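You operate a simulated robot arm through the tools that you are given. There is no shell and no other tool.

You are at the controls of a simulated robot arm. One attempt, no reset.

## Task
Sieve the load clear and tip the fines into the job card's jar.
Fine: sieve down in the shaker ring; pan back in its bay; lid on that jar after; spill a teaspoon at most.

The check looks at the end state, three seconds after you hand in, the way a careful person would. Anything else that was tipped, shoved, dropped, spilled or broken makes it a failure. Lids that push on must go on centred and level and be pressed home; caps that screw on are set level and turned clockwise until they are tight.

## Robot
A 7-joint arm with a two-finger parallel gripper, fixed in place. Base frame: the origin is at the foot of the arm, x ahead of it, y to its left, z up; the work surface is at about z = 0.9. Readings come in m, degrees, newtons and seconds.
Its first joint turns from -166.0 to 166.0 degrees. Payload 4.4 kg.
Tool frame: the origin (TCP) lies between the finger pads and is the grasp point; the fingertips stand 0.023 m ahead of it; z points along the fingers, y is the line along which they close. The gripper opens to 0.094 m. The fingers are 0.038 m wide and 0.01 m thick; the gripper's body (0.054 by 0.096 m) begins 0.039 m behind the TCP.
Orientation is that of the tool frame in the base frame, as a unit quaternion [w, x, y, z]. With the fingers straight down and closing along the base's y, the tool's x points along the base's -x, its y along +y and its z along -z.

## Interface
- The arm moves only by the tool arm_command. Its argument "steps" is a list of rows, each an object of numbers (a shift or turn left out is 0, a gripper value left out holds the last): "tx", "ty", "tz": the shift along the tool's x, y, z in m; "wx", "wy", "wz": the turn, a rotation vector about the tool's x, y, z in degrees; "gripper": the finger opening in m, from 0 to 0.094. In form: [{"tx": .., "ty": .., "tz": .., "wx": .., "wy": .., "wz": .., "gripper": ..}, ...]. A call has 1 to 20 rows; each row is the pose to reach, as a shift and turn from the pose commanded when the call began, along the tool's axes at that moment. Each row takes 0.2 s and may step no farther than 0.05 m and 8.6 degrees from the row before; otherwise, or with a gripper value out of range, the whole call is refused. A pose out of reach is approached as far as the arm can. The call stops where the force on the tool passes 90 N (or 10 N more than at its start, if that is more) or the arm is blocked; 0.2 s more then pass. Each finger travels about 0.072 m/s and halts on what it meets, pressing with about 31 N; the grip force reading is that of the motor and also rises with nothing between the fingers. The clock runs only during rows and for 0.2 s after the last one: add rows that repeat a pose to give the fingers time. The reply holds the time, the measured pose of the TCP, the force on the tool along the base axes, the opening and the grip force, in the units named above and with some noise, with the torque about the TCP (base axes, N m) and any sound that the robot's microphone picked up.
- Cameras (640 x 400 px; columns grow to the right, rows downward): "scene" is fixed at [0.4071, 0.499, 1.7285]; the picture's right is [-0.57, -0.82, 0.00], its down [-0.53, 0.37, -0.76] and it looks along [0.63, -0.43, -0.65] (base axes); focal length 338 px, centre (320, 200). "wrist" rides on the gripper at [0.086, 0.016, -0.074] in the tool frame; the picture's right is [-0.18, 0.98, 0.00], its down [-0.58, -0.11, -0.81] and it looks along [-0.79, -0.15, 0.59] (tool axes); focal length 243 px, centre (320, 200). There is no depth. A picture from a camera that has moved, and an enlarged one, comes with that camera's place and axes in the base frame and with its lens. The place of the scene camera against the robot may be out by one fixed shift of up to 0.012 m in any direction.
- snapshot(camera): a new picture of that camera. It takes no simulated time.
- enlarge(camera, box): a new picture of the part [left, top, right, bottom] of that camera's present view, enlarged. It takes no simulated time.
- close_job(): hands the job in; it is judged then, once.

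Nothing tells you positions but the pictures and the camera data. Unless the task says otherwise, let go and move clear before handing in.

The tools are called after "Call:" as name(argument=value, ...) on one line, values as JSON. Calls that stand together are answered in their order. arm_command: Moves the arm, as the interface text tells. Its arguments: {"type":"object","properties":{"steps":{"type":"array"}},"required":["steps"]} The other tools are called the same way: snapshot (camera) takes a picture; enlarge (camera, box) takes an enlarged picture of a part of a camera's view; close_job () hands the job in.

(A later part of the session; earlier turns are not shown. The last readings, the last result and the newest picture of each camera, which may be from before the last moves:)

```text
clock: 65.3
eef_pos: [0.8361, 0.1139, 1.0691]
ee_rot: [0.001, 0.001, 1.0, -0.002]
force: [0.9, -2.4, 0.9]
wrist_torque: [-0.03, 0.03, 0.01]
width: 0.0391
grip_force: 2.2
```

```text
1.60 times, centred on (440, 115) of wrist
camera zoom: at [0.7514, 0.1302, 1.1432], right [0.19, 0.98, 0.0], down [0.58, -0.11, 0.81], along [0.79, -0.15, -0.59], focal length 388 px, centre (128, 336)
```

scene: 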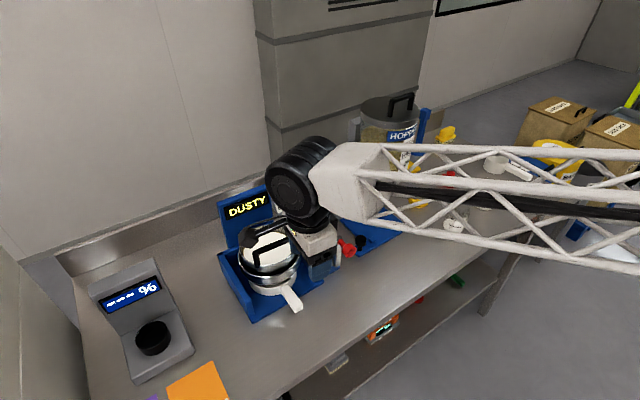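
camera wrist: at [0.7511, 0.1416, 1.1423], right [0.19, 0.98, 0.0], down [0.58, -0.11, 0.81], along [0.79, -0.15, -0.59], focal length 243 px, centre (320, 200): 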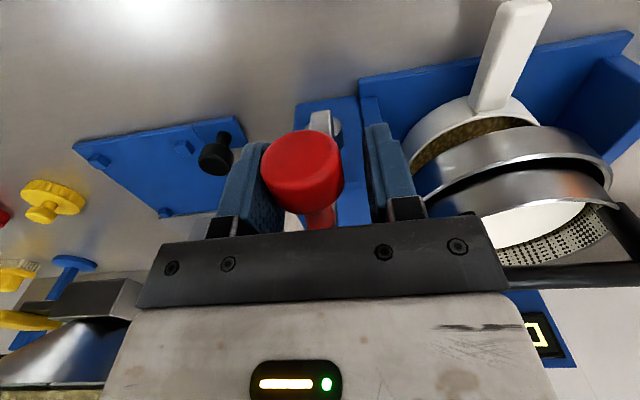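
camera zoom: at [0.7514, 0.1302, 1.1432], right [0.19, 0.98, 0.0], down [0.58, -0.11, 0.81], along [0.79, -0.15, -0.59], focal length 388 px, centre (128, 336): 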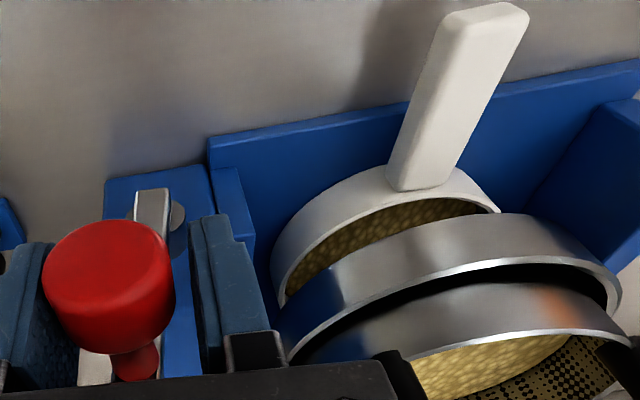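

The display reads "CLEAR" and only coarse grains remain in the sieve. I'll release the knob with the lever upright and back off to measure the pan and its handle.

Call:
arm_command(steps=[{"ty": 0.002, "gripper": 0.05}, {"ty": 0.002, "gripper": 0.07}, {"ty": 0.002, "gripper": 0.08}, {"ty": 0.002, "tz": -0.03, "gripper": 0.08}, {"ty": 0.002, "tz": -0.07}, {"ty": 0.002, "tz": -0.11}, {"tx": 0.04, "ty": 0.03, "tz": -0.13}, {"tx": 0.08, "ty": 0.06, "tz": -0.14}, {"tx": 0.12, "ty": 0.09, "tz": -0.15}, {"tx": 0.16, "ty": 0.12, "tz": -0.15}, {"tx": 0.2, "ty": 0.15, "tz": -0.15}, {"tx": 0.22, "ty": 0.17, "tz": -0.15}, {"tx": 0.22, "ty": 0.17, "tz": -0.15}])

Call:
snapshot(camera="wrist")

Call:
enlarge(camera="wrist", box=[240, 110, 420, 222])

Call:
enlarge(camera="scene", box=[210, 200, 370, 320])

```text
refused: row 7 steps farther than a row can; nothing moved
```

```text
taken
camera wrist: at [0.7514, 0.1302, 1.1432], right [0.19, 0.98, 0.0], down [0.58, -0.11, 0.81], along [0.79, -0.15, -0.59], focal length 243 px, centre (320, 200)
```

wrist: 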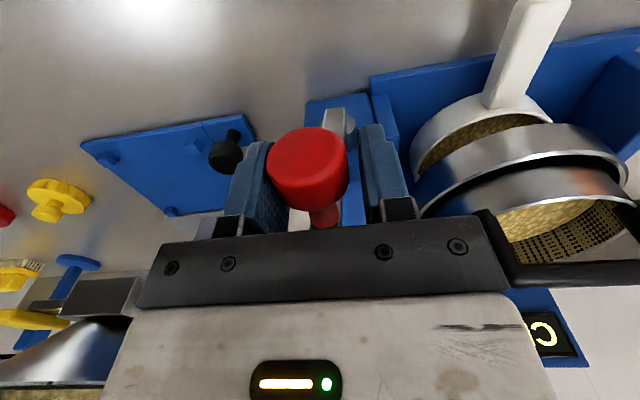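

```text
3.56 times, centred on (330, 166) of wrist
camera zoom: at [0.7514, 0.1302, 1.1432], right [0.19, 0.98, 0.0], down [0.58, -0.11, 0.81], along [0.79, -0.15, -0.59], focal length 863 px, centre (284, 321)
```

zoom: 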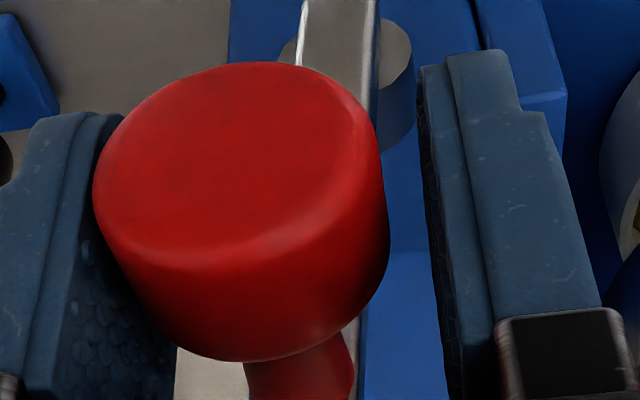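

```text
3.33 times, centred on (290, 260) of scene
camera zoom: at [0.4071, 0.499, 1.7285], right [-0.57, -0.82, 0.0], down [-0.53, 0.37, -0.76], along [0.63, -0.43, -0.65], focal length 1128 px, centre (420, 0)
```

zoom: 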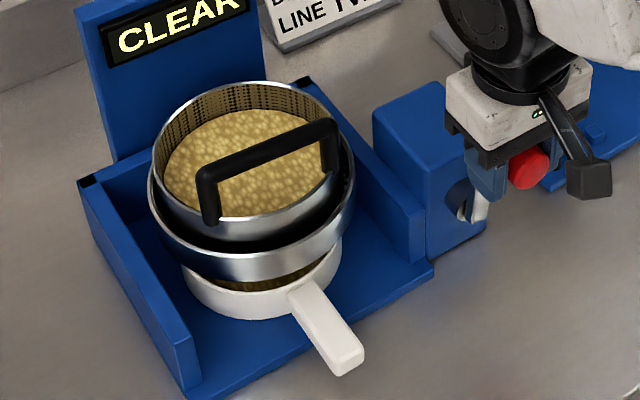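

Call:
arm_command(steps=[{"ty": 0.002, "gripper": 0.05}, {"ty": 0.002, "gripper": 0.07}, {"ty": 0.002, "gripper": 0.08}, {"ty": 0.002, "tz": -0.03, "gripper": 0.08}, {"ty": 0.002, "tz": -0.07}, {"ty": 0.002, "tz": -0.11}, {"tx": 0.03, "ty": 0.025, "tz": -0.13}, {"tx": 0.06, "ty": 0.05, "tz": -0.14}, {"tx": 0.09, "ty": 0.075, "tz": -0.15}, {"tx": 0.12, "ty": 0.1, "tz": -0.15}, {"tx": 0.15, "ty": 0.125, "tz": -0.15}, {"tx": 0.18, "ty": 0.15, "tz": -0.15}, {"tx": 0.21, "ty": 0.17, "tz": -0.15}, {"tx": 0.22, "ty": 0.17, "tz": -0.15}, {"tx": 0.22, "ty": 0.17, "tz": -0.15}])

Call:
snapshot(camera="wrist")

Call:
enlarge(camera="wrist", box=[240, 110, 420, 222])

Call:
enlarge(camera="scene", box=[210, 200, 370, 320])

```text
clock: 68.5
eef_pos: [0.6173, 0.2858, 1.2189]
ee_rot: [0.002, 0.003, 1.0, 0.0]
force: [0.4, -0.2, 0.5]
wrist_torque: [-0.01, 0.02, 0.02]
width: 0.0799
grip_force: 0.1
```

```text
taken
camera wrist: at [0.5313, 0.3025, 1.2923], right [0.19, 0.98, 0.0], down [0.58, -0.11, 0.81], along [0.79, -0.15, -0.59], focal length 243 px, centre (320, 200)
```

wrist: 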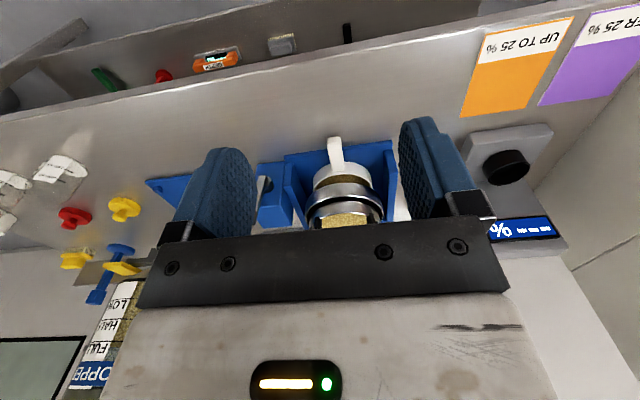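

```text
3.56 times, centred on (330, 166) of wrist
camera zoom: at [0.5313, 0.3025, 1.2923], right [0.19, 0.98, 0.0], down [0.58, -0.11, 0.81], along [0.79, -0.15, -0.59], focal length 863 px, centre (284, 321)
```

zoom: 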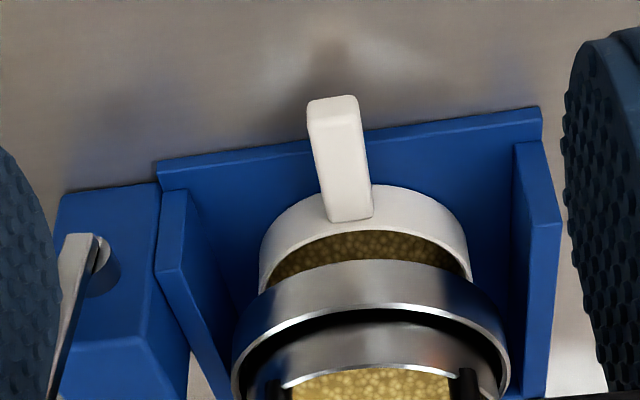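

```text
3.33 times, centred on (290, 260) of scene
camera zoom: at [0.4071, 0.499, 1.7285], right [-0.57, -0.82, 0.0], down [-0.53, 0.37, -0.76], along [0.63, -0.43, -0.65], focal length 1128 px, centre (420, 0)
```

zoom: 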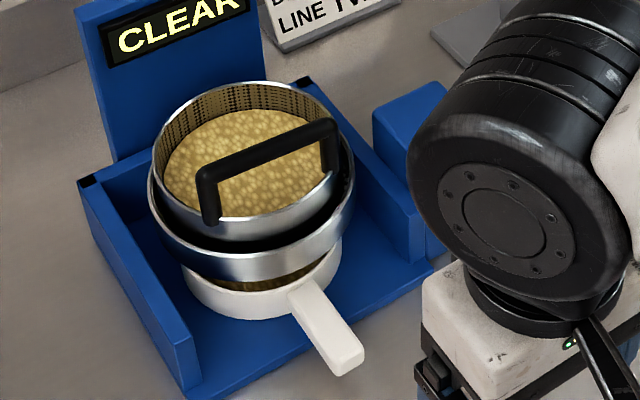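

The pan (about 0.13 m across, rim z ≈ 0.944) has its handle along x from 0.836 to 0.914 at y ≈ 0.273. Before taking it I'll survey the wheat jar's mouth and rehearse the pouring pose with the empty hand.

Call:
arm_command(steps=[{"ty": -0.04}, {"ty": -0.085}, {"ty": -0.13}, {"ty": -0.175}, {"ty": -0.22}, {"ty": -0.265}, {"ty": -0.31}, {"ty": -0.355}, {"ty": -0.4}, {"ty": -0.445}, {"ty": -0.49}, {"ty": -0.535}, {"ty": -0.58}, {"ty": -0.625}, {"ty": -0.67}, {"ty": -0.715}, {"ty": -0.76}, {"ty": -0.79}, {"ty": -0.79}])

Call:
snapshot(camera="wrist")

Call:
enlarge(camera="wrist", box=[250, 110, 410, 222])

Call:
arm_command(steps=[{"tx": -0.04}, {"tx": -0.08}, {"tx": -0.11}, {"tx": -0.14}, {"tx": -0.14}])

Call:
snapshot(camera="wrist")

Call:
enlarge(camera="wrist", box=[250, 20, 410, 132])

```text
clock: 72.5
eef_pos: [0.6156, -0.5048, 1.2203]
ee_rot: [0.002, 0.001, 1.0, -0.002]
force: [-0.3, 0.4, 0.2]
wrist_torque: [-0.03, -0.01, 0.0]
width: 0.08
grip_force: 0.2
```

```text
taken
camera wrist: at [0.531, -0.4875, 1.2944], right [0.19, 0.98, 0.0], down [0.58, -0.11, 0.81], along [0.79, -0.15, -0.59], focal length 243 px, centre (320, 200)
```

wrist: 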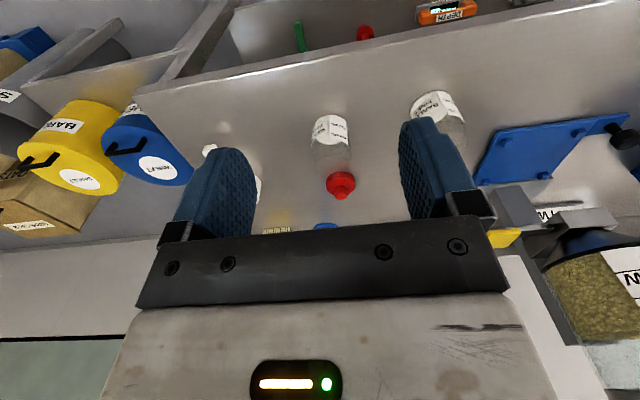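

```text
3.57 times, centred on (330, 166) of wrist
camera zoom: at [0.531, -0.4875, 1.2944], right [0.19, 0.98, 0.0], down [0.58, -0.11, 0.81], along [0.79, -0.15, -0.59], focal length 866 px, centre (284, 321)
```

zoom: 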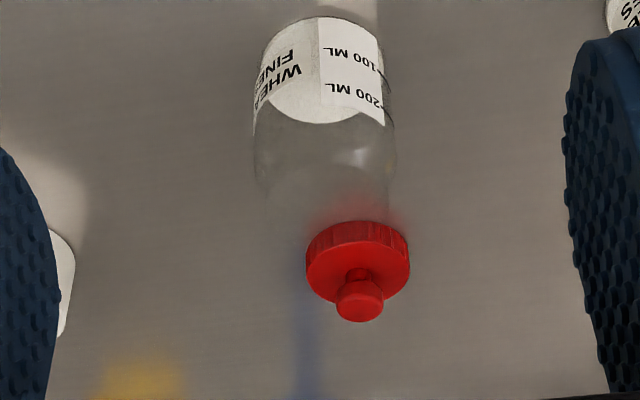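

```text
clock: 73.7
eef_pos: [0.7573, -0.5053, 1.2196]
ee_rot: [0.001, 0.001, 1.0, -0.002]
force: [-0.7, 0.9, -0.2]
wrist_torque: [-0.01, 0.02, -0.02]
width: 0.0798
grip_force: 0.1
```

```text
taken
camera wrist: at [0.6688, -0.4884, 1.2935], right [0.19, 0.98, 0.0], down [0.58, -0.11, 0.81], along [0.79, -0.15, -0.59], focal length 243 px, centre (320, 200)
```

wrist: 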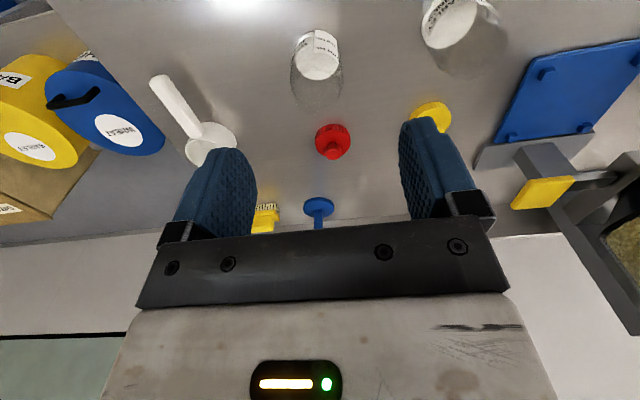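

```text
3.57 times, centred on (330, 76) of wrist
camera zoom: at [0.6688, -0.4884, 1.2935], right [0.19, 0.98, 0.0], down [0.58, -0.11, 0.81], along [0.79, -0.15, -0.59], focal length 866 px, centre (284, 643)
```

zoom: 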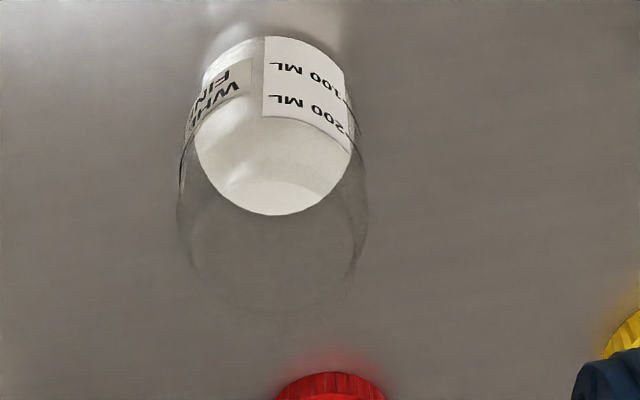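

I can now see the wheat jar at about (0.833, -0.525), roughly 0.07 m wide with its mouth near z 0.99, and the red lid at about (0.984, -0.522). I'll zoom in on the neck and lid to tell whether it screws or pushes on.

Call:
enlarge(camera="scene", box=[468, 170, 508, 215])

Call:
enlarge(camera="wrist", box=[300, 110, 370, 170])

Call:
enlarge(camera="wrist", box=[280, 20, 360, 120])

Call:
enlarge(camera="scene", box=[430, 160, 470, 195])

```text
8.89 times, centred on (488, 192) of scene
camera zoom: at [0.4071, 0.499, 1.7285], right [-0.57, -0.82, 0.0], down [-0.53, 0.37, -0.76], along [0.63, -0.43, -0.65], focal length 3008 px, centre (-1173, 267)
```

zoom: 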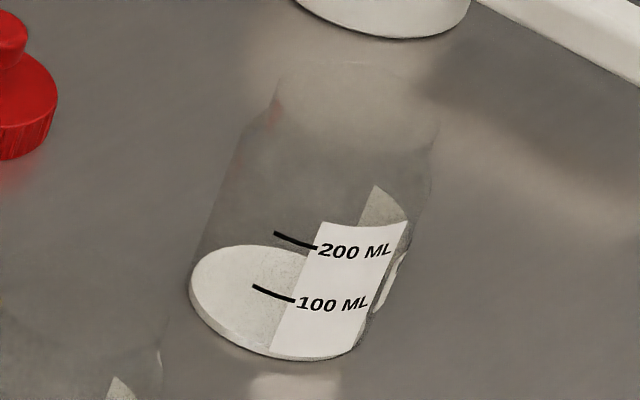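

```text
6.67 times, centred on (335, 140) of wrist
camera zoom: at [0.6688, -0.4884, 1.2935], right [0.19, 0.98, 0.0], down [0.58, -0.11, 0.81], along [0.79, -0.15, -0.59], focal length 1618 px, centre (220, 600)
```

zoom: 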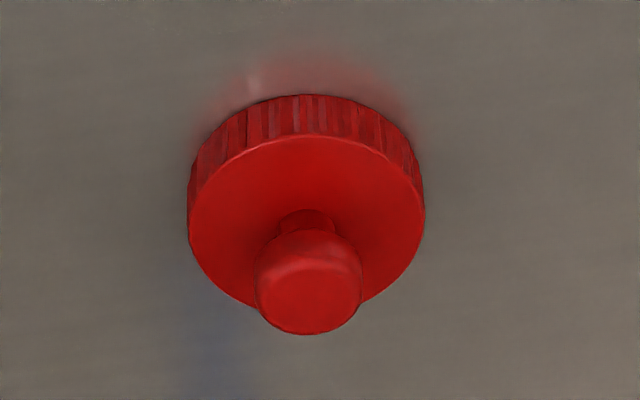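

```text
4.00 times, centred on (320, 70) of wrist
camera zoom: at [0.6688, -0.4884, 1.2935], right [0.19, 0.98, 0.0], down [0.58, -0.11, 0.81], along [0.79, -0.15, -0.59], focal length 970 px, centre (320, 720)
```

zoom: 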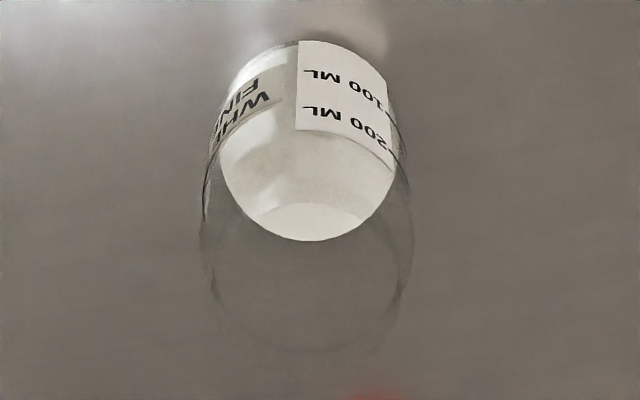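

```text
11.43 times, centred on (450, 178) of scene
camera zoom: at [0.4071, 0.499, 1.7285], right [-0.57, -0.82, 0.0], down [-0.53, 0.37, -0.76], along [0.63, -0.43, -0.65], focal length 3867 px, centre (-1166, 457)
```

zoom: 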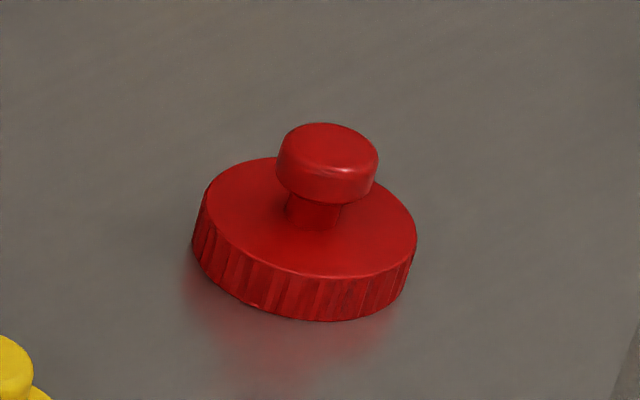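

The cap has a ribbed skirt and a mushroom knob; the glass neck is hard to see. I'll take one more oblique look at the neck from another angle to fix the mouth height.

Call:
arm_command(steps=[{"tx": 0.03, "ty": 0.02, "tz": 0.01}, {"tx": 0.06, "ty": 0.04, "tz": 0.025}, {"tx": 0.09, "ty": 0.06, "tz": 0.04}, {"tx": 0.12, "ty": 0.08, "tz": 0.055}, {"tx": 0.14, "ty": 0.105, "tz": 0.07}, {"tx": 0.14, "ty": 0.105, "tz": 0.07}])

Call:
snapshot(camera="wrist")

Call:
enlarge(camera="wrist", box=[240, 130, 320, 220])

Call:
enlarge(camera="wrist", box=[330, 110, 420, 220])

```text
clock: 75.1
eef_pos: [0.6165, -0.4009, 1.1464]
ee_rot: [0.002, 0.003, 1.0, -0.002]
force: [-0.6, -0.2, -0.4]
wrist_torque: [0.0, 0.02, -0.01]
width: 0.08
grip_force: 0.1
```

```text
taken
camera wrist: at [0.5299, -0.3845, 1.2204], right [0.19, 0.98, 0.0], down [0.58, -0.11, 0.81], along [0.79, -0.15, -0.59], focal length 243 px, centre (320, 200)
```

wrist: 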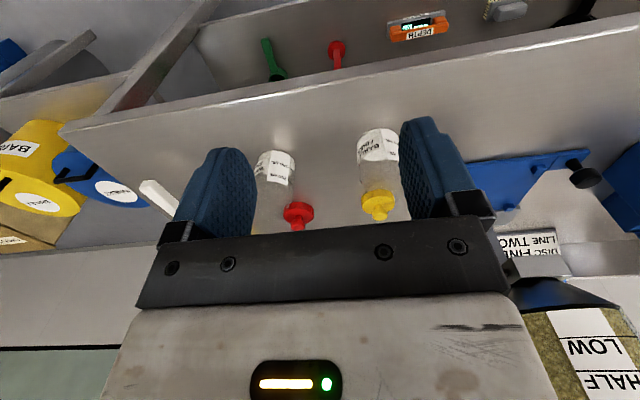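

```text
4.44 times, centred on (280, 175) of wrist
camera zoom: at [0.5299, -0.3845, 1.2204], right [0.19, 0.98, 0.0], down [0.58, -0.11, 0.81], along [0.79, -0.15, -0.59], focal length 1078 px, centre (498, 311)
```

zoom: 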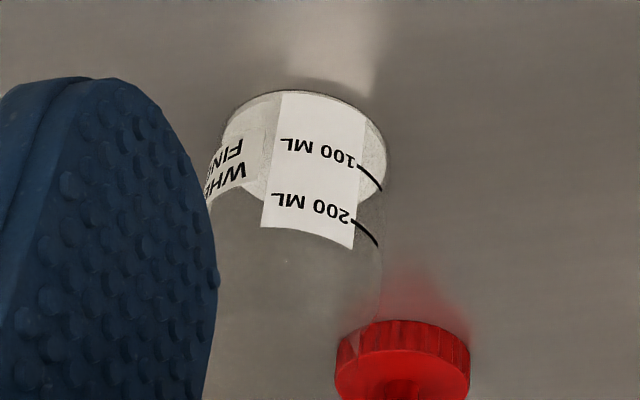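

```text
3.64 times, centred on (375, 165) of wrist
camera zoom: at [0.5299, -0.3845, 1.2204], right [0.19, 0.98, 0.0], down [0.58, -0.11, 0.81], along [0.79, -0.15, -0.59], focal length 882 px, centre (120, 327)
```

zoom: 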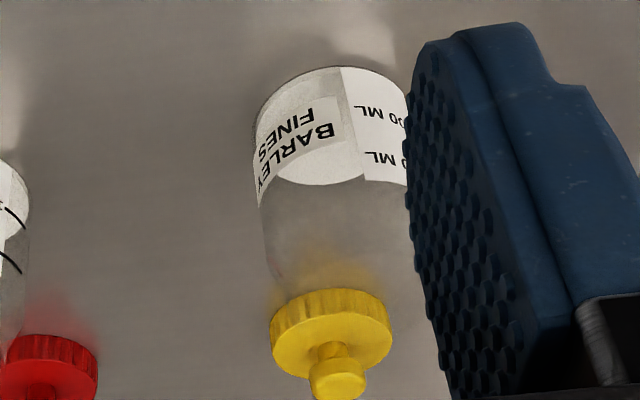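

The body of the jar ends near z 0.985 with a short neck above it, so I take the mouth at about 1.01. Now I'll rehearse the pouring roll with the empty hand beside the jar.

Call:
arm_command(steps=[{"tx": -0.02, "ty": -0.04}, {"tx": -0.04, "ty": -0.08}, {"tx": -0.06, "ty": -0.12}, {"tx": -0.08, "ty": -0.16}, {"tx": -0.09, "ty": -0.2, "tz": -0.01}, {"tx": -0.09, "ty": -0.2, "tz": -0.01}])

Call:
arm_command(steps=[{"wx": 8.5, "ty": 0.006, "tz": 0.003}, {"wx": 17, "ty": 0.012, "tz": 0.006}, {"wx": 25.5, "ty": 0.018, "tz": 0.009}, {"wx": 34, "ty": 0.024, "tz": 0.012}, {"wx": 42.5, "ty": 0.03, "tz": 0.015}, {"wx": 51, "ty": 0.036, "tz": 0.018}, {"wx": 59.5, "ty": 0.042, "tz": 0.021}, {"wx": 68, "ty": 0.048, "tz": 0.024}, {"wx": 76.5, "ty": 0.054, "tz": 0.027}, {"wx": 85, "ty": 0.06, "tz": 0.03}, {"wx": 93, "ty": 0.066, "tz": 0.033}, {"wx": 100, "ty": 0.0745, "tz": 0.039}, {"wx": 100, "ty": 0.0745, "tz": 0.039}])

Call:
snapshot(camera="scene")

Call:
snapshot(camera="wrist")

```text
clock: 76.5
eef_pos: [0.7019, -0.6007, 1.1618]
ee_rot: [0.002, 0.001, 1.0, -0.001]
force: [-0.5, 0.0, -0.5]
wrist_torque: [-0.01, 0.02, 0.0]
width: 0.08
grip_force: 0.1
```

```text
clock: 79.3
eef_pos: [0.7047, -0.5258, 1.1198]
ee_rot: [-0.001, -0.003, -0.641, 0.768]
force: [0.2, -0.2, -0.3]
wrist_torque: [0.05, -0.04, -0.01]
width: 0.08
grip_force: 0.0
```

```text
taken
```

scene: 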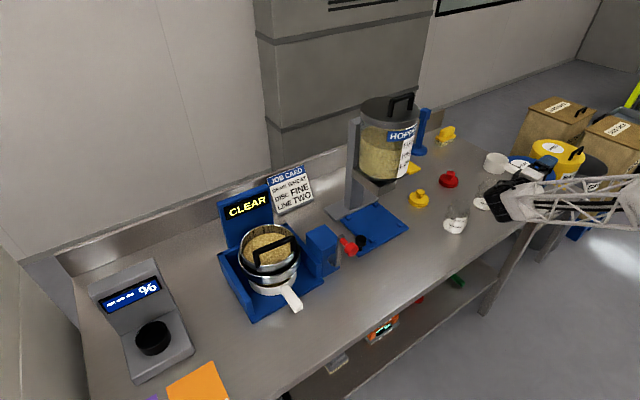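

```text
taken
camera wrist: at [0.6185, -0.4553, 1.0917], right [0.19, -0.17, -0.97], down [0.58, 0.81, -0.03], along [0.79, -0.56, 0.25], focal length 243 px, centre (320, 200)
```

wrist: 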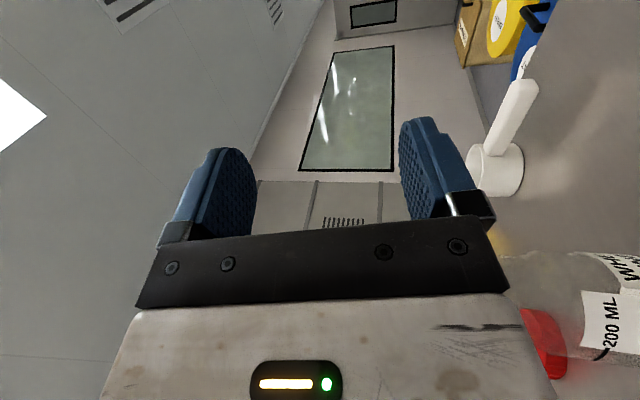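

The pouring pose is reachable. This side-on view also shows the jar in profile, so I'll zoom in to fix the mouth height.

Call:
enlarge(camera="wrist", box=[480, 230, 640, 390])

Call:
enlarge(camera="scene", box=[430, 150, 560, 250])

Call:
enlarge(camera="scene", box=[210, 200, 370, 320])

```text
2.50 times, centred on (560, 310) of wrist
camera zoom: at [0.6185, -0.4553, 1.0917], right [0.19, -0.17, -0.97], down [0.58, 0.81, -0.03], along [0.79, -0.56, 0.25], focal length 606 px, centre (-280, -75)
```

zoom: 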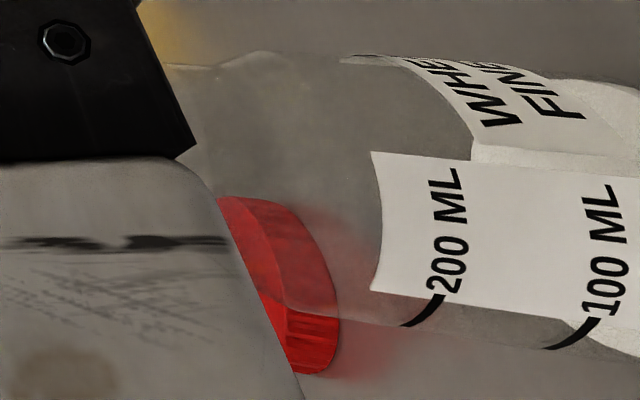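

```text
4.00 times, centred on (495, 200) of scene
camera zoom: at [0.4071, 0.499, 1.7285], right [-0.57, -0.82, 0.0], down [-0.53, 0.37, -0.76], along [0.63, -0.43, -0.65], focal length 1353 px, centre (-380, 200)
```

zoom: 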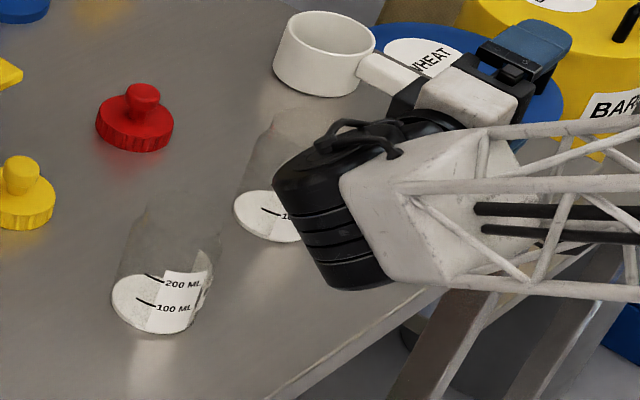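

```text
3.33 times, centred on (290, 260) of scene
camera zoom: at [0.4071, 0.499, 1.7285], right [-0.57, -0.82, 0.0], down [-0.53, 0.37, -0.76], along [0.63, -0.43, -0.65], focal length 1128 px, centre (420, 0)
```

zoom: 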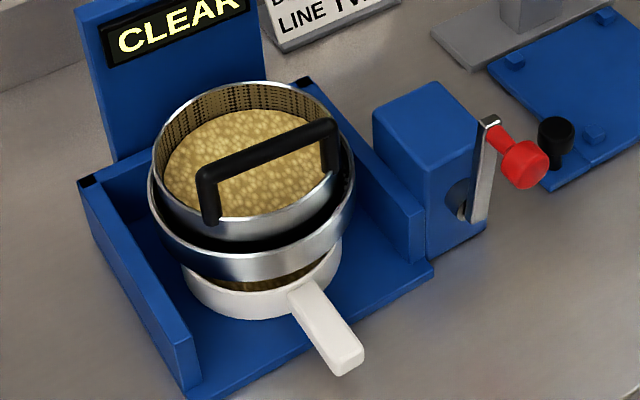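

The neck runs from about 0.983 up past 1.0, consistent with a mouth at ~1.01. Rolling the hand back upright and heading to the pan's handle.

Call:
arm_command(steps=[{"wx": -8.5, "ty": -0.003, "tz": 0.007}, {"wx": -17, "ty": -0.006, "tz": 0.014}, {"wx": -25.5, "ty": -0.009, "tz": 0.021}, {"wx": -34, "ty": -0.012, "tz": 0.028}, {"wx": -42.5, "ty": -0.015, "tz": 0.035}, {"wx": -51, "ty": -0.018, "tz": 0.042}, {"wx": -59.5, "ty": -0.021, "tz": 0.049}, {"wx": -68, "ty": -0.024, "tz": 0.056}, {"wx": -76.5, "ty": -0.028, "tz": 0.063}, {"wx": -85, "ty": -0.031, "tz": 0.07}, {"wx": -93, "ty": -0.034, "tz": 0.077}, {"wx": -100, "ty": -0.0363, "tz": 0.0821}, {"wx": -100, "ty": -0.0363, "tz": 0.0821}])

Call:
arm_command(steps=[{"tx": 0.03, "ty": 0.03}, {"tx": 0.06, "ty": 0.065}, {"tx": 0.08, "ty": 0.105}, {"tx": 0.09, "ty": 0.15}, {"tx": 0.1, "ty": 0.195}, {"tx": 0.1, "ty": 0.24}, {"tx": 0.1, "ty": 0.285}, {"tx": 0.1, "ty": 0.33}, {"tx": 0.1, "ty": 0.375}, {"tx": 0.1, "ty": 0.42}, {"tx": 0.1, "ty": 0.465}, {"tx": 0.1, "ty": 0.51}, {"tx": 0.1, "ty": 0.555}, {"tx": 0.1, "ty": 0.6}, {"tx": 0.1, "ty": 0.645}, {"tx": 0.1, "ty": 0.69}, {"tx": 0.1, "ty": 0.735}, {"tx": 0.1, "ty": 0.78}, {"tx": 0.1, "ty": 0.82}, {"tx": 0.1, "ty": 0.82}])

Call:
snapshot(camera="wrist")

Call:
snapshot(camera="scene")

```text
clock: 82.1
eef_pos: [0.7052, -0.5999, 1.1699]
ee_rot: [0.002, 0.002, 1.0, -0.001]
force: [0.2, -0.7, 0.0]
wrist_torque: [0.02, 0.03, 0.01]
width: 0.0801
grip_force: 0.0
```

```text
clock: 86.3
eef_pos: [0.6113, 0.2199, 1.1693]
ee_rot: [0.002, 0.002, 1.0, -0.001]
force: [0.4, 0.3, -0.2]
wrist_torque: [-0.01, 0.03, -0.01]
width: 0.08
grip_force: 0.0
```

```text
taken
camera wrist: at [0.5246, 0.2353, 1.2435], right [0.19, 0.98, 0.0], down [0.58, -0.11, 0.81], along [0.79, -0.15, -0.59], focal length 243 px, centre (320, 200)
```

wrist: 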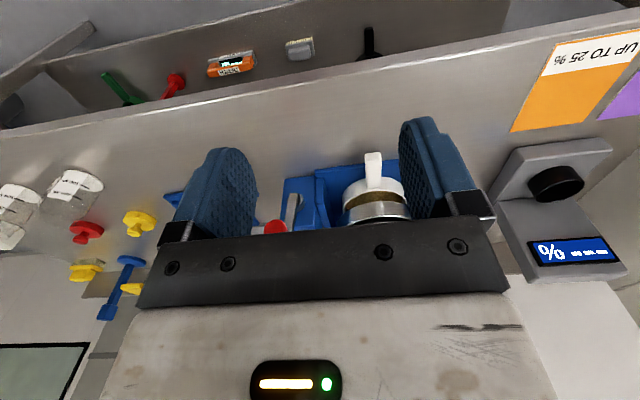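

```text
taken
```

scene: 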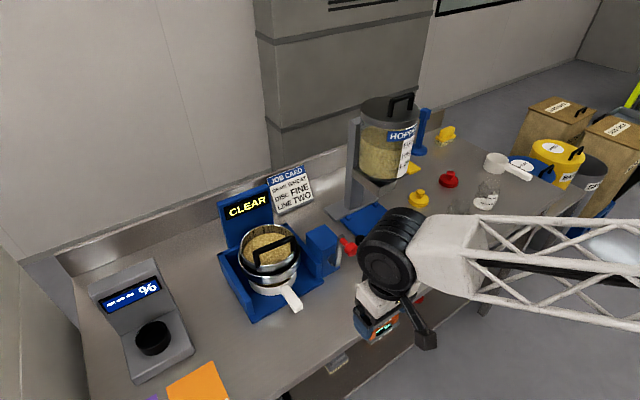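

Call:
arm_command(steps=[{"tx": -0.03, "ty": 0.015, "tz": 0.02}, {"tx": -0.06, "ty": 0.03, "tz": 0.04}, {"tx": -0.09, "ty": 0.045, "tz": 0.06}, {"tx": -0.11, "ty": 0.052, "tz": 0.08}, {"tx": -0.129, "ty": 0.052, "tz": 0.1}, {"tx": -0.129, "ty": 0.052, "tz": 0.1}])

Call:
snapshot(camera="wrist")

Call:
enlarge(camera="wrist", box=[250, 100, 410, 220])

```text
clock: 87.7
eef_pos: [0.739, 0.2689, 1.0676]
ee_rot: [0.002, 0.001, 1.0, -0.001]
force: [-0.3, -0.1, -0.1]
wrist_torque: [0.01, -0.01, 0.01]
width: 0.0799
grip_force: 0.1
```

```text
taken
camera wrist: at [0.6527, 0.2864, 1.1432], right [0.19, 0.98, 0.0], down [0.58, -0.11, 0.81], along [0.79, -0.15, -0.59], focal length 243 px, centre (320, 200)
```

wrist: 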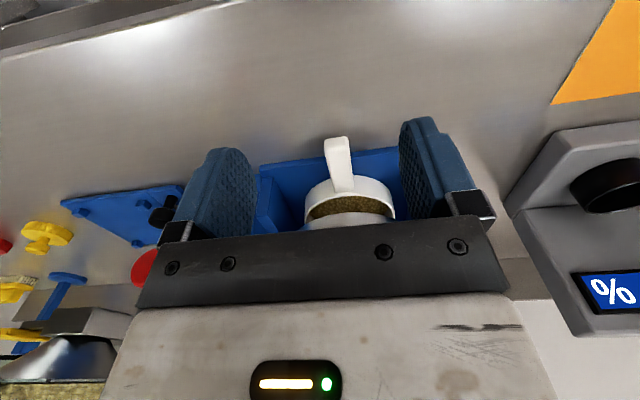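

```text
3.33 times, centred on (330, 160) of wrist
camera zoom: at [0.6527, 0.2864, 1.1432], right [0.19, 0.98, 0.0], down [0.58, -0.11, 0.81], along [0.79, -0.15, -0.59], focal length 809 px, centre (287, 333)
```

zoom: 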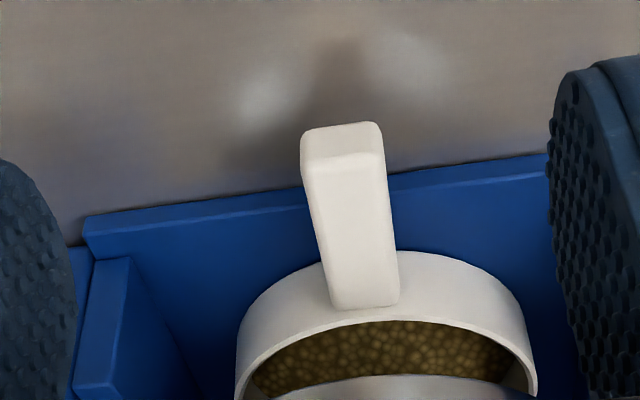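

The handle lies at y ≈ 0.270, 28 mm wide and 20 mm thick, with its end at x ≈ 0.84. I'll come over it and descend straddling it.

Call:
arm_command(steps=[{"tx": -0.03}, {"tx": -0.06}, {"tx": -0.09}, {"tx": -0.109}, {"tx": -0.109, "tz": 0.03}, {"tx": -0.109, "tz": 0.06}, {"tx": -0.109, "tz": 0.09}, {"tx": -0.109, "tz": 0.115}, {"tx": -0.109, "tz": 0.13}, {"tx": -0.109, "tz": 0.136}, {"tx": -0.109, "tz": 0.136}])

Call:
snapshot(camera="wrist")

Call:
enlarge(camera="scene", box=[220, 220, 360, 320])

```text
clock: 90.1
eef_pos: [0.8476, 0.2693, 0.9328]
ee_rot: [0.002, 0.002, 1.0, -0.002]
force: [-4.6, -0.3, -3.1]
wrist_torque: [0.04, -0.18, 0.02]
width: 0.08
grip_force: 0.1
```

```text
taken
camera wrist: at [0.762, 0.2858, 1.007], right [0.19, 0.98, 0.0], down [0.58, -0.11, 0.81], along [0.79, -0.15, -0.59], focal length 243 px, centre (320, 200)
```

wrist: 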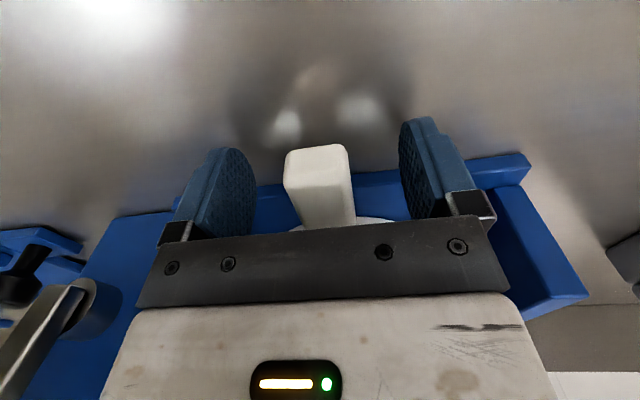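

```text
4.00 times, centred on (290, 270) of scene
camera zoom: at [0.4071, 0.499, 1.7285], right [-0.57, -0.82, 0.0], down [-0.53, 0.37, -0.76], along [0.63, -0.43, -0.65], focal length 1353 px, centre (440, -80)
```

zoom: 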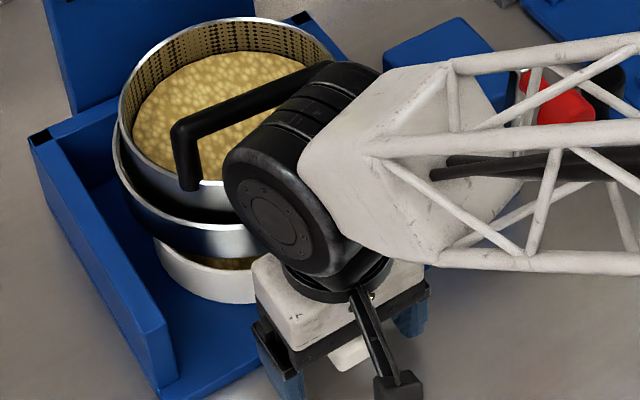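

There's a light contact behind the hand (about 5 N toward me), probably the wrist against the ring or bail. Backing off a few millimetres.

Call:
arm_command(steps=[{"tx": 0.004}, {"tx": 0.007}, {"tx": 0.007}])

Call:
enlarge(camera="scene", box=[220, 200, 380, 320])

Call:
snapshot(camera="wrist")

```text
clock: 90.9
eef_pos: [0.8409, 0.2701, 0.9339]
ee_rot: [0.002, 0.002, 1.0, -0.001]
force: [0.0, 0.1, -0.4]
wrist_torque: [-0.02, -0.01, -0.02]
width: 0.0799
grip_force: 0.1
```

```text
3.33 times, centred on (300, 260) of scene
camera zoom: at [0.4071, 0.499, 1.7285], right [-0.57, -0.82, 0.0], down [-0.53, 0.37, -0.76], along [0.63, -0.43, -0.65], focal length 1128 px, centre (387, 0)
```

zoom: 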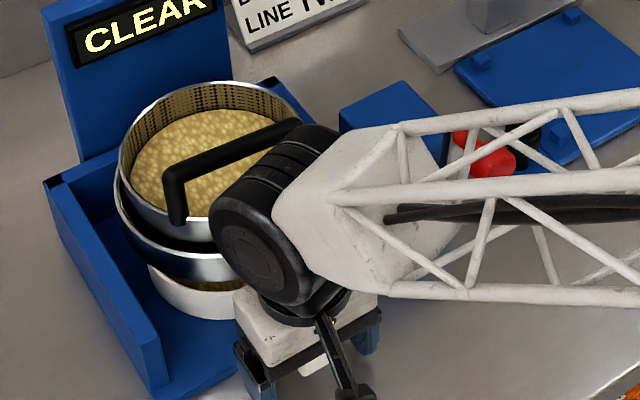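

```text
taken
camera wrist: at [0.7543, 0.2873, 1.0082], right [0.19, 0.98, 0.0], down [0.58, -0.11, 0.81], along [0.79, -0.15, -0.59], focal length 243 px, centre (320, 200)
```

wrist: 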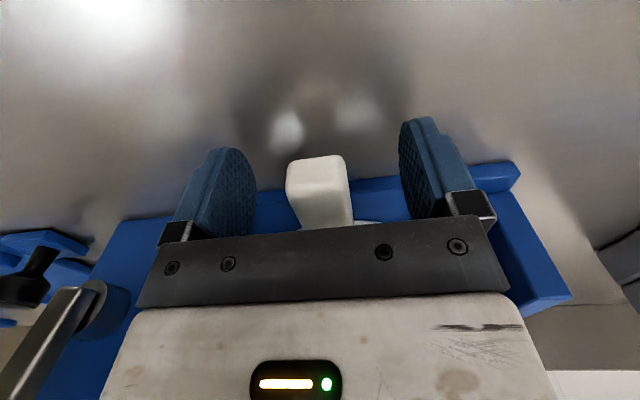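

Contact cleared and the sieve is undisturbed, but the overlap on the handle is short. I'll lean the hand back about 15° so the wrist clears the ring while the fingers reach further along the handle.

Call:
arm_command(steps=[{"wy": -7.5, "tz": -0.002}, {"wy": -15, "tz": -0.002}, {"wy": -15, "tx": -0.005, "tz": -0.002}, {"wy": -15, "tx": -0.01, "tz": -0.001}, {"wy": -15, "tx": -0.012, "tz": 0.0}, {"wy": -15, "tx": -0.012, "tz": 0.0}])

Call:
snapshot(camera="wrist")

Call:
enlarge(camera="scene", box=[220, 200, 380, 320])

```text
clock: 92.3
eef_pos: [0.8524, 0.2703, 0.9338]
ee_rot: [0.132, 0.002, 0.991, -0.001]
force: [0.8, 0.0, -0.6]
wrist_torque: [0.0, 0.02, -0.04]
width: 0.08
grip_force: 0.1
```

```text
taken
camera wrist: at [0.75, 0.2873, 0.9824], right [0.18, 0.98, 0.05], down [0.35, -0.11, 0.93], along [0.92, -0.15, -0.36], focal length 243 px, centre (320, 200)
```

wrist: 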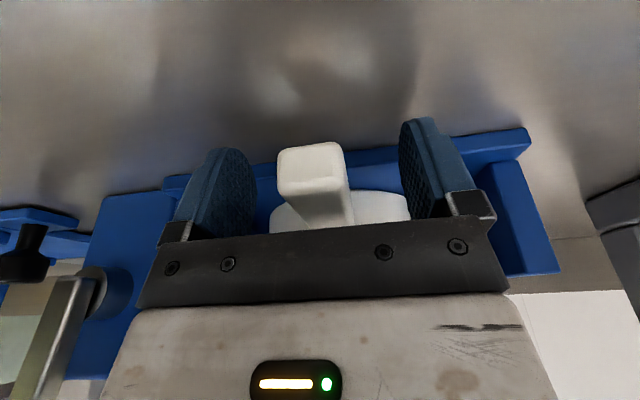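

```text
3.33 times, centred on (300, 260) of scene
camera zoom: at [0.4071, 0.499, 1.7285], right [-0.57, -0.82, 0.0], down [-0.53, 0.37, -0.76], along [0.63, -0.43, -0.65], focal length 1128 px, centre (387, 0)
```

zoom: 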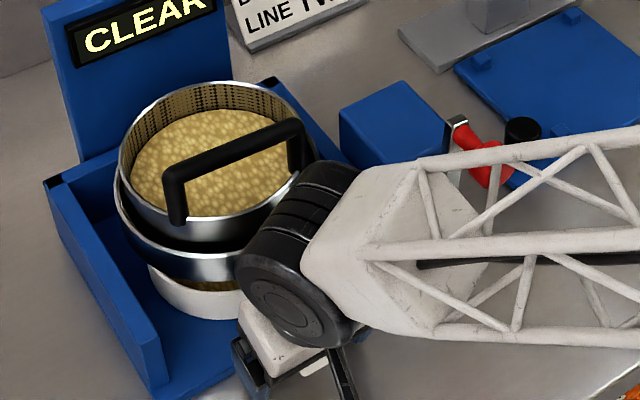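

Clear of everything with a longer overlap on the handle. Closing on it and doing a tiny test lift.

Call:
arm_command(steps=[{"gripper": 0.05}, {"gripper": 0.03}, {"gripper": 0.02}, {"gripper": 0.015}, {"gripper": 0.01}, {"gripper": 0.01}])

Call:
arm_command(steps=[{"tz": -0.001, "tx": 0.0003}, {"tz": -0.002, "tx": 0.0005}, {"tz": -0.003, "tx": 0.0008}, {"tz": -0.004, "tx": 0.001}, {"tz": -0.005, "tx": 0.0013}, {"tz": -0.005, "tx": 0.0013}])

Call:
snapshot(camera="wrist")

Call:
enlarge(camera="scene", box=[220, 200, 380, 320])

```text
clock: 93.7
eef_pos: [0.8519, 0.2715, 0.934]
ee_rot: [0.132, 0.002, 0.991, -0.001]
force: [-0.7, 0.0, 0.5]
wrist_torque: [0.08, -0.01, -0.07]
width: 0.0279
grip_force: 31.1
```

```text
clock: 95.1
eef_pos: [0.8498, 0.2705, 0.9383]
ee_rot: [0.132, 0.002, 0.991, -0.002]
force: [0.0, 1.0, -0.5]
wrist_torque: [-0.01, 0.14, -0.01]
width: 0.0276
grip_force: 31.4
```

```text
taken
camera wrist: at [0.7477, 0.2869, 0.987], right [0.18, 0.98, 0.05], down [0.35, -0.11, 0.93], along [0.92, -0.15, -0.36], focal length 243 px, centre (320, 200)
```

wrist: 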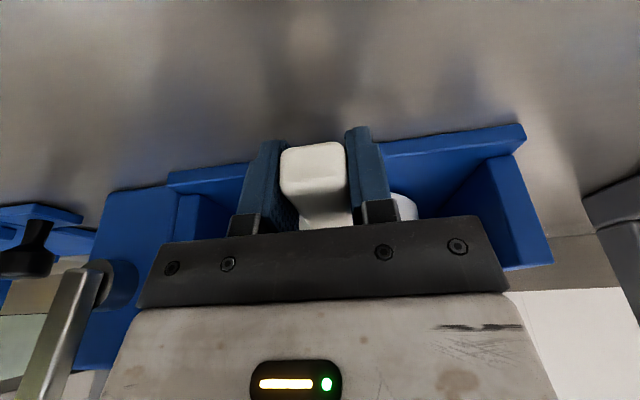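

```text
3.33 times, centred on (300, 260) of scene
camera zoom: at [0.4071, 0.499, 1.7285], right [-0.57, -0.82, 0.0], down [-0.53, 0.37, -0.76], along [0.63, -0.43, -0.65], focal length 1128 px, centre (387, 0)
```

zoom: 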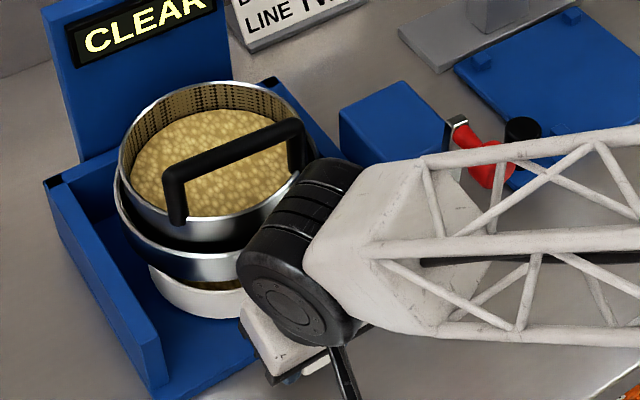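

The pan is light and held. I'll lift it a further few millimetres, then draw it straight out toward me slowly.

Call:
arm_command(steps=[{"tx": -0.0008, "tz": -0.003}, {"tx": -0.0016, "tz": -0.006}, {"tx": -0.0021, "tz": -0.0078}, {"tx": 0.0028, "tz": -0.0091}, {"tx": 0.0124, "tz": -0.0117}, {"tx": 0.027, "tz": -0.0156}, {"tx": 0.0462, "tz": -0.0207}, {"tx": 0.0656, "tz": -0.0259}, {"tx": 0.0849, "tz": -0.0311}, {"tx": 0.1042, "tz": -0.0363}, {"tx": 0.1235, "tz": -0.0414}, {"tx": 0.1428, "tz": -0.0466}, {"tx": 0.1621, "tz": -0.0518}, {"tx": 0.179, "tz": -0.0563}, {"tx": 0.192, "tz": -0.0598}, {"tx": 0.2, "tz": -0.062}, {"tx": 0.2, "tz": -0.062}])

Call:
snapshot(camera="scene")

Call:
enlarge(camera="scene", box=[220, 220, 380, 340])

Call:
snapshot(camera="wrist")

```text
clock: 98.7
eef_pos: [0.6416, 0.2704, 0.9442]
ee_rot: [0.132, 0.002, 0.991, -0.002]
force: [-0.1, 0.4, -0.6]
wrist_torque: [0.01, 0.12, 0.03]
width: 0.0278
grip_force: 30.7
```

```text
taken
```

scene: 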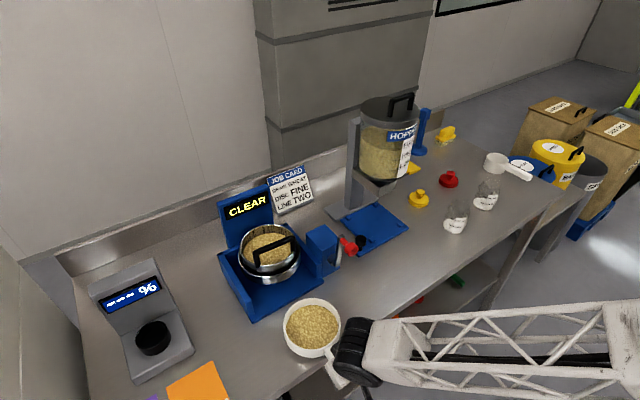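

```text
3.33 times, centred on (300, 280) of scene
camera zoom: at [0.4071, 0.499, 1.7285], right [-0.57, -0.82, 0.0], down [-0.53, 0.37, -0.76], along [0.63, -0.43, -0.65], focal length 1128 px, centre (387, -67)
```

zoom: 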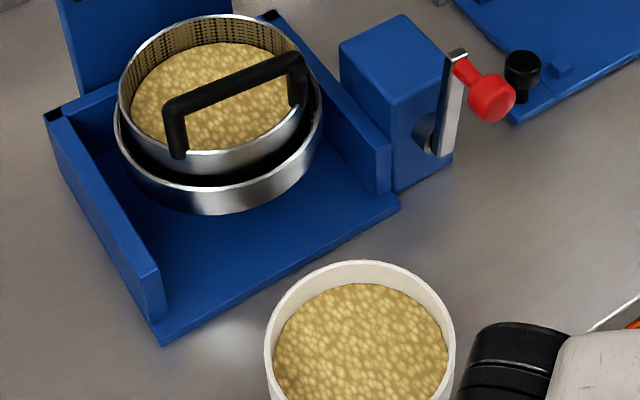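

```text
taken
camera wrist: at [0.5382, 0.2881, 0.9937], right [0.18, 0.98, 0.05], down [0.35, -0.11, 0.93], along [0.92, -0.15, -0.36], focal length 243 px, centre (320, 200)
```

wrist: 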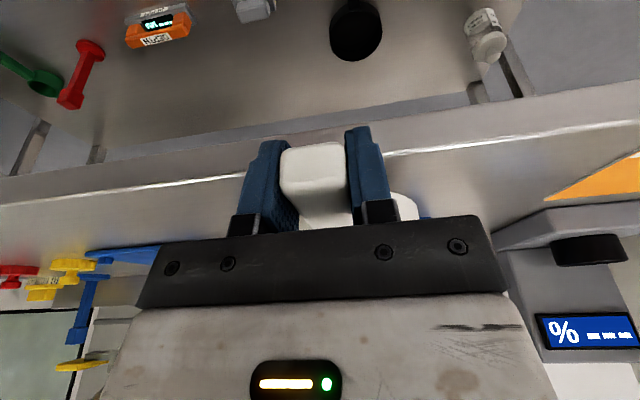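

The pan is out cleanly with the fines in it, the bay floor is clean. I'll raise it level and carry it smoothly across toward the wheat jar.

Call:
arm_command(steps=[{"tx": -0.0013, "tz": -0.0048}, {"tx": -0.0039, "tz": -0.0145}, {"tx": -0.0079, "tz": -0.029}, {"tx": -0.0131, "tz": -0.0483}, {"tx": -0.0183, "tz": -0.0676}, {"tx": -0.0236, "tz": -0.0869}, {"tx": -0.0288, "tz": -0.1062}, {"tx": -0.0341, "tz": -0.1255}, {"tx": -0.0388, "tz": -0.1429}, {"tx": -0.0427, "tz": -0.1573}, {"tx": -0.0453, "tz": -0.167}, {"tx": -0.0469, "tz": -0.1728}, {"tx": -0.0472, "tz": -0.1737}, {"tx": -0.0472, "tz": -0.1737}])

Call:
arm_command(steps=[{"ty": -0.005}, {"ty": -0.015}, {"ty": -0.03}, {"ty": -0.05}, {"ty": -0.075}, {"ty": -0.102}, {"ty": -0.13}, {"ty": -0.158}, {"ty": -0.186}, {"ty": -0.214}, {"ty": -0.242}, {"ty": -0.27}, {"ty": -0.298}, {"ty": -0.325}, {"ty": -0.35}, {"ty": -0.372}, {"ty": -0.39}, {"ty": -0.403}, {"ty": -0.41}, {"ty": -0.412}])

Call:
snapshot(camera="scene")

```text
clock: 101.7
eef_pos: [0.6405, 0.2728, 1.1255]
ee_rot: [0.132, 0.002, 0.991, -0.002]
force: [0.5, 0.0, -1.2]
wrist_torque: [0.0, 0.11, -0.03]
width: 0.0277
grip_force: 30.5
```

```text
clock: 105.9
eef_pos: [0.6375, -0.1405, 1.1246]
ee_rot: [0.132, 0.001, 0.991, -0.001]
force: [0.3, -0.5, -2.2]
wrist_torque: [0.0, 0.11, 0.0]
width: 0.0278
grip_force: 31.0
```

```text
taken
```

scene: 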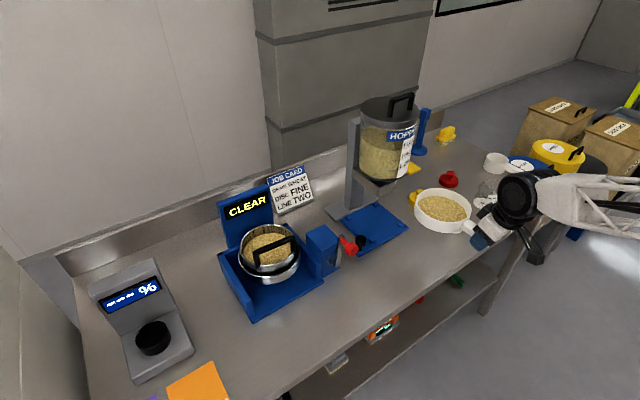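

Call:
arm_command(steps=[{"ty": -0.005}, {"ty": -0.015}, {"ty": -0.03}, {"ty": -0.05}, {"ty": -0.075}, {"ty": -0.102}, {"ty": -0.13}, {"ty": -0.158}, {"ty": -0.186}, {"ty": -0.214}, {"ty": -0.242}, {"ty": -0.27}, {"ty": -0.298}, {"ty": -0.326}, {"ty": -0.354}, {"ty": -0.38}, {"ty": -0.402}, {"ty": -0.42}, {"ty": -0.433}, {"ty": -0.44}])

Call:
arm_command(steps=[{"ty": -0.005, "tx": -0.004, "tz": 0.0011}, {"ty": -0.015, "tx": -0.012, "tz": 0.0033}, {"ty": -0.026, "tx": -0.026, "tz": 0.007}, {"ty": -0.034, "tx": -0.042, "tz": 0.0114}, {"ty": -0.039, "tx": -0.055, "tz": 0.0149}, {"ty": -0.04, "tx": -0.063, "tz": 0.0171}, {"ty": -0.04, "tx": -0.0657, "tz": 0.0178}, {"ty": -0.04, "tx": -0.0657, "tz": 0.0178}])

Call:
snapshot(camera="scene")

Call:
enlarge(camera="scene", box=[430, 130, 570, 240])

Call:
snapshot(camera="wrist")

```text
clock: 110.1
eef_pos: [0.6359, -0.5817, 1.126]
ee_rot: [0.132, 0.002, 0.991, -0.002]
force: [0.8, 0.1, -1.9]
wrist_torque: [-0.01, 0.13, 0.01]
width: 0.0277
grip_force: 31.1
```

```text
clock: 111.9
eef_pos: [0.7051, -0.6193, 1.1266]
ee_rot: [0.132, 0.002, 0.991, -0.001]
force: [0.2, -0.1, -1.5]
wrist_torque: [-0.02, 0.13, 0.03]
width: 0.0277
grip_force: 31.0
```

```text
taken
```

scene: 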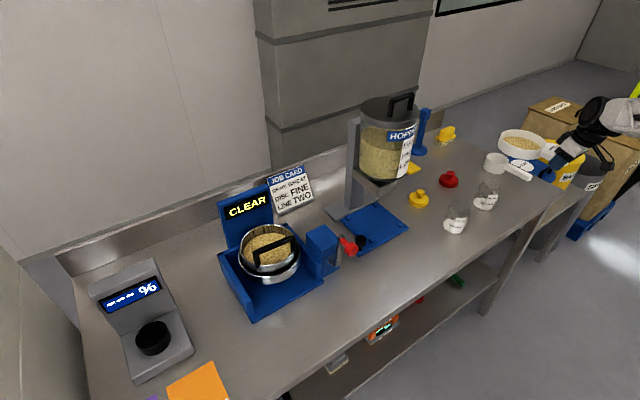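

```text
3.64 times, centred on (500, 185) of scene
camera zoom: at [0.4071, 0.499, 1.7285], right [-0.57, -0.82, 0.0], down [-0.53, 0.37, -0.76], along [0.63, -0.43, -0.65], focal length 1230 px, centre (-334, 254)
```

zoom: 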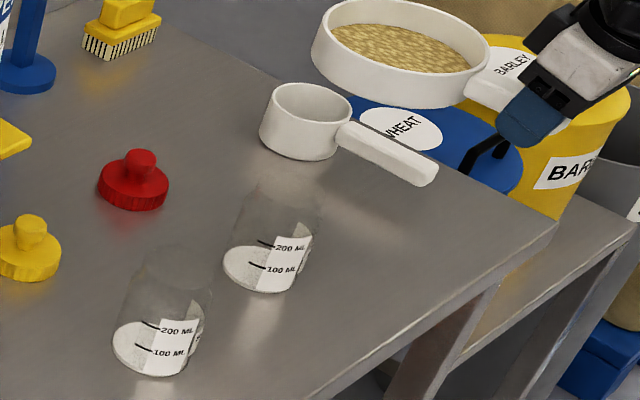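

```text
taken
camera wrist: at [0.6023, -0.6028, 1.1767], right [0.18, 0.98, 0.05], down [0.35, -0.11, 0.93], along [0.92, -0.15, -0.36], focal length 243 px, centre (320, 200)
```

wrist: 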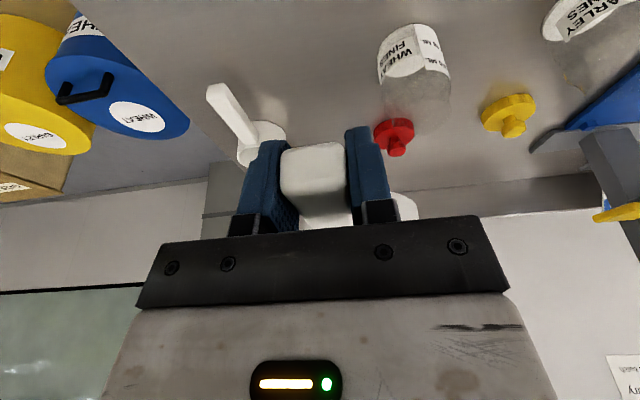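

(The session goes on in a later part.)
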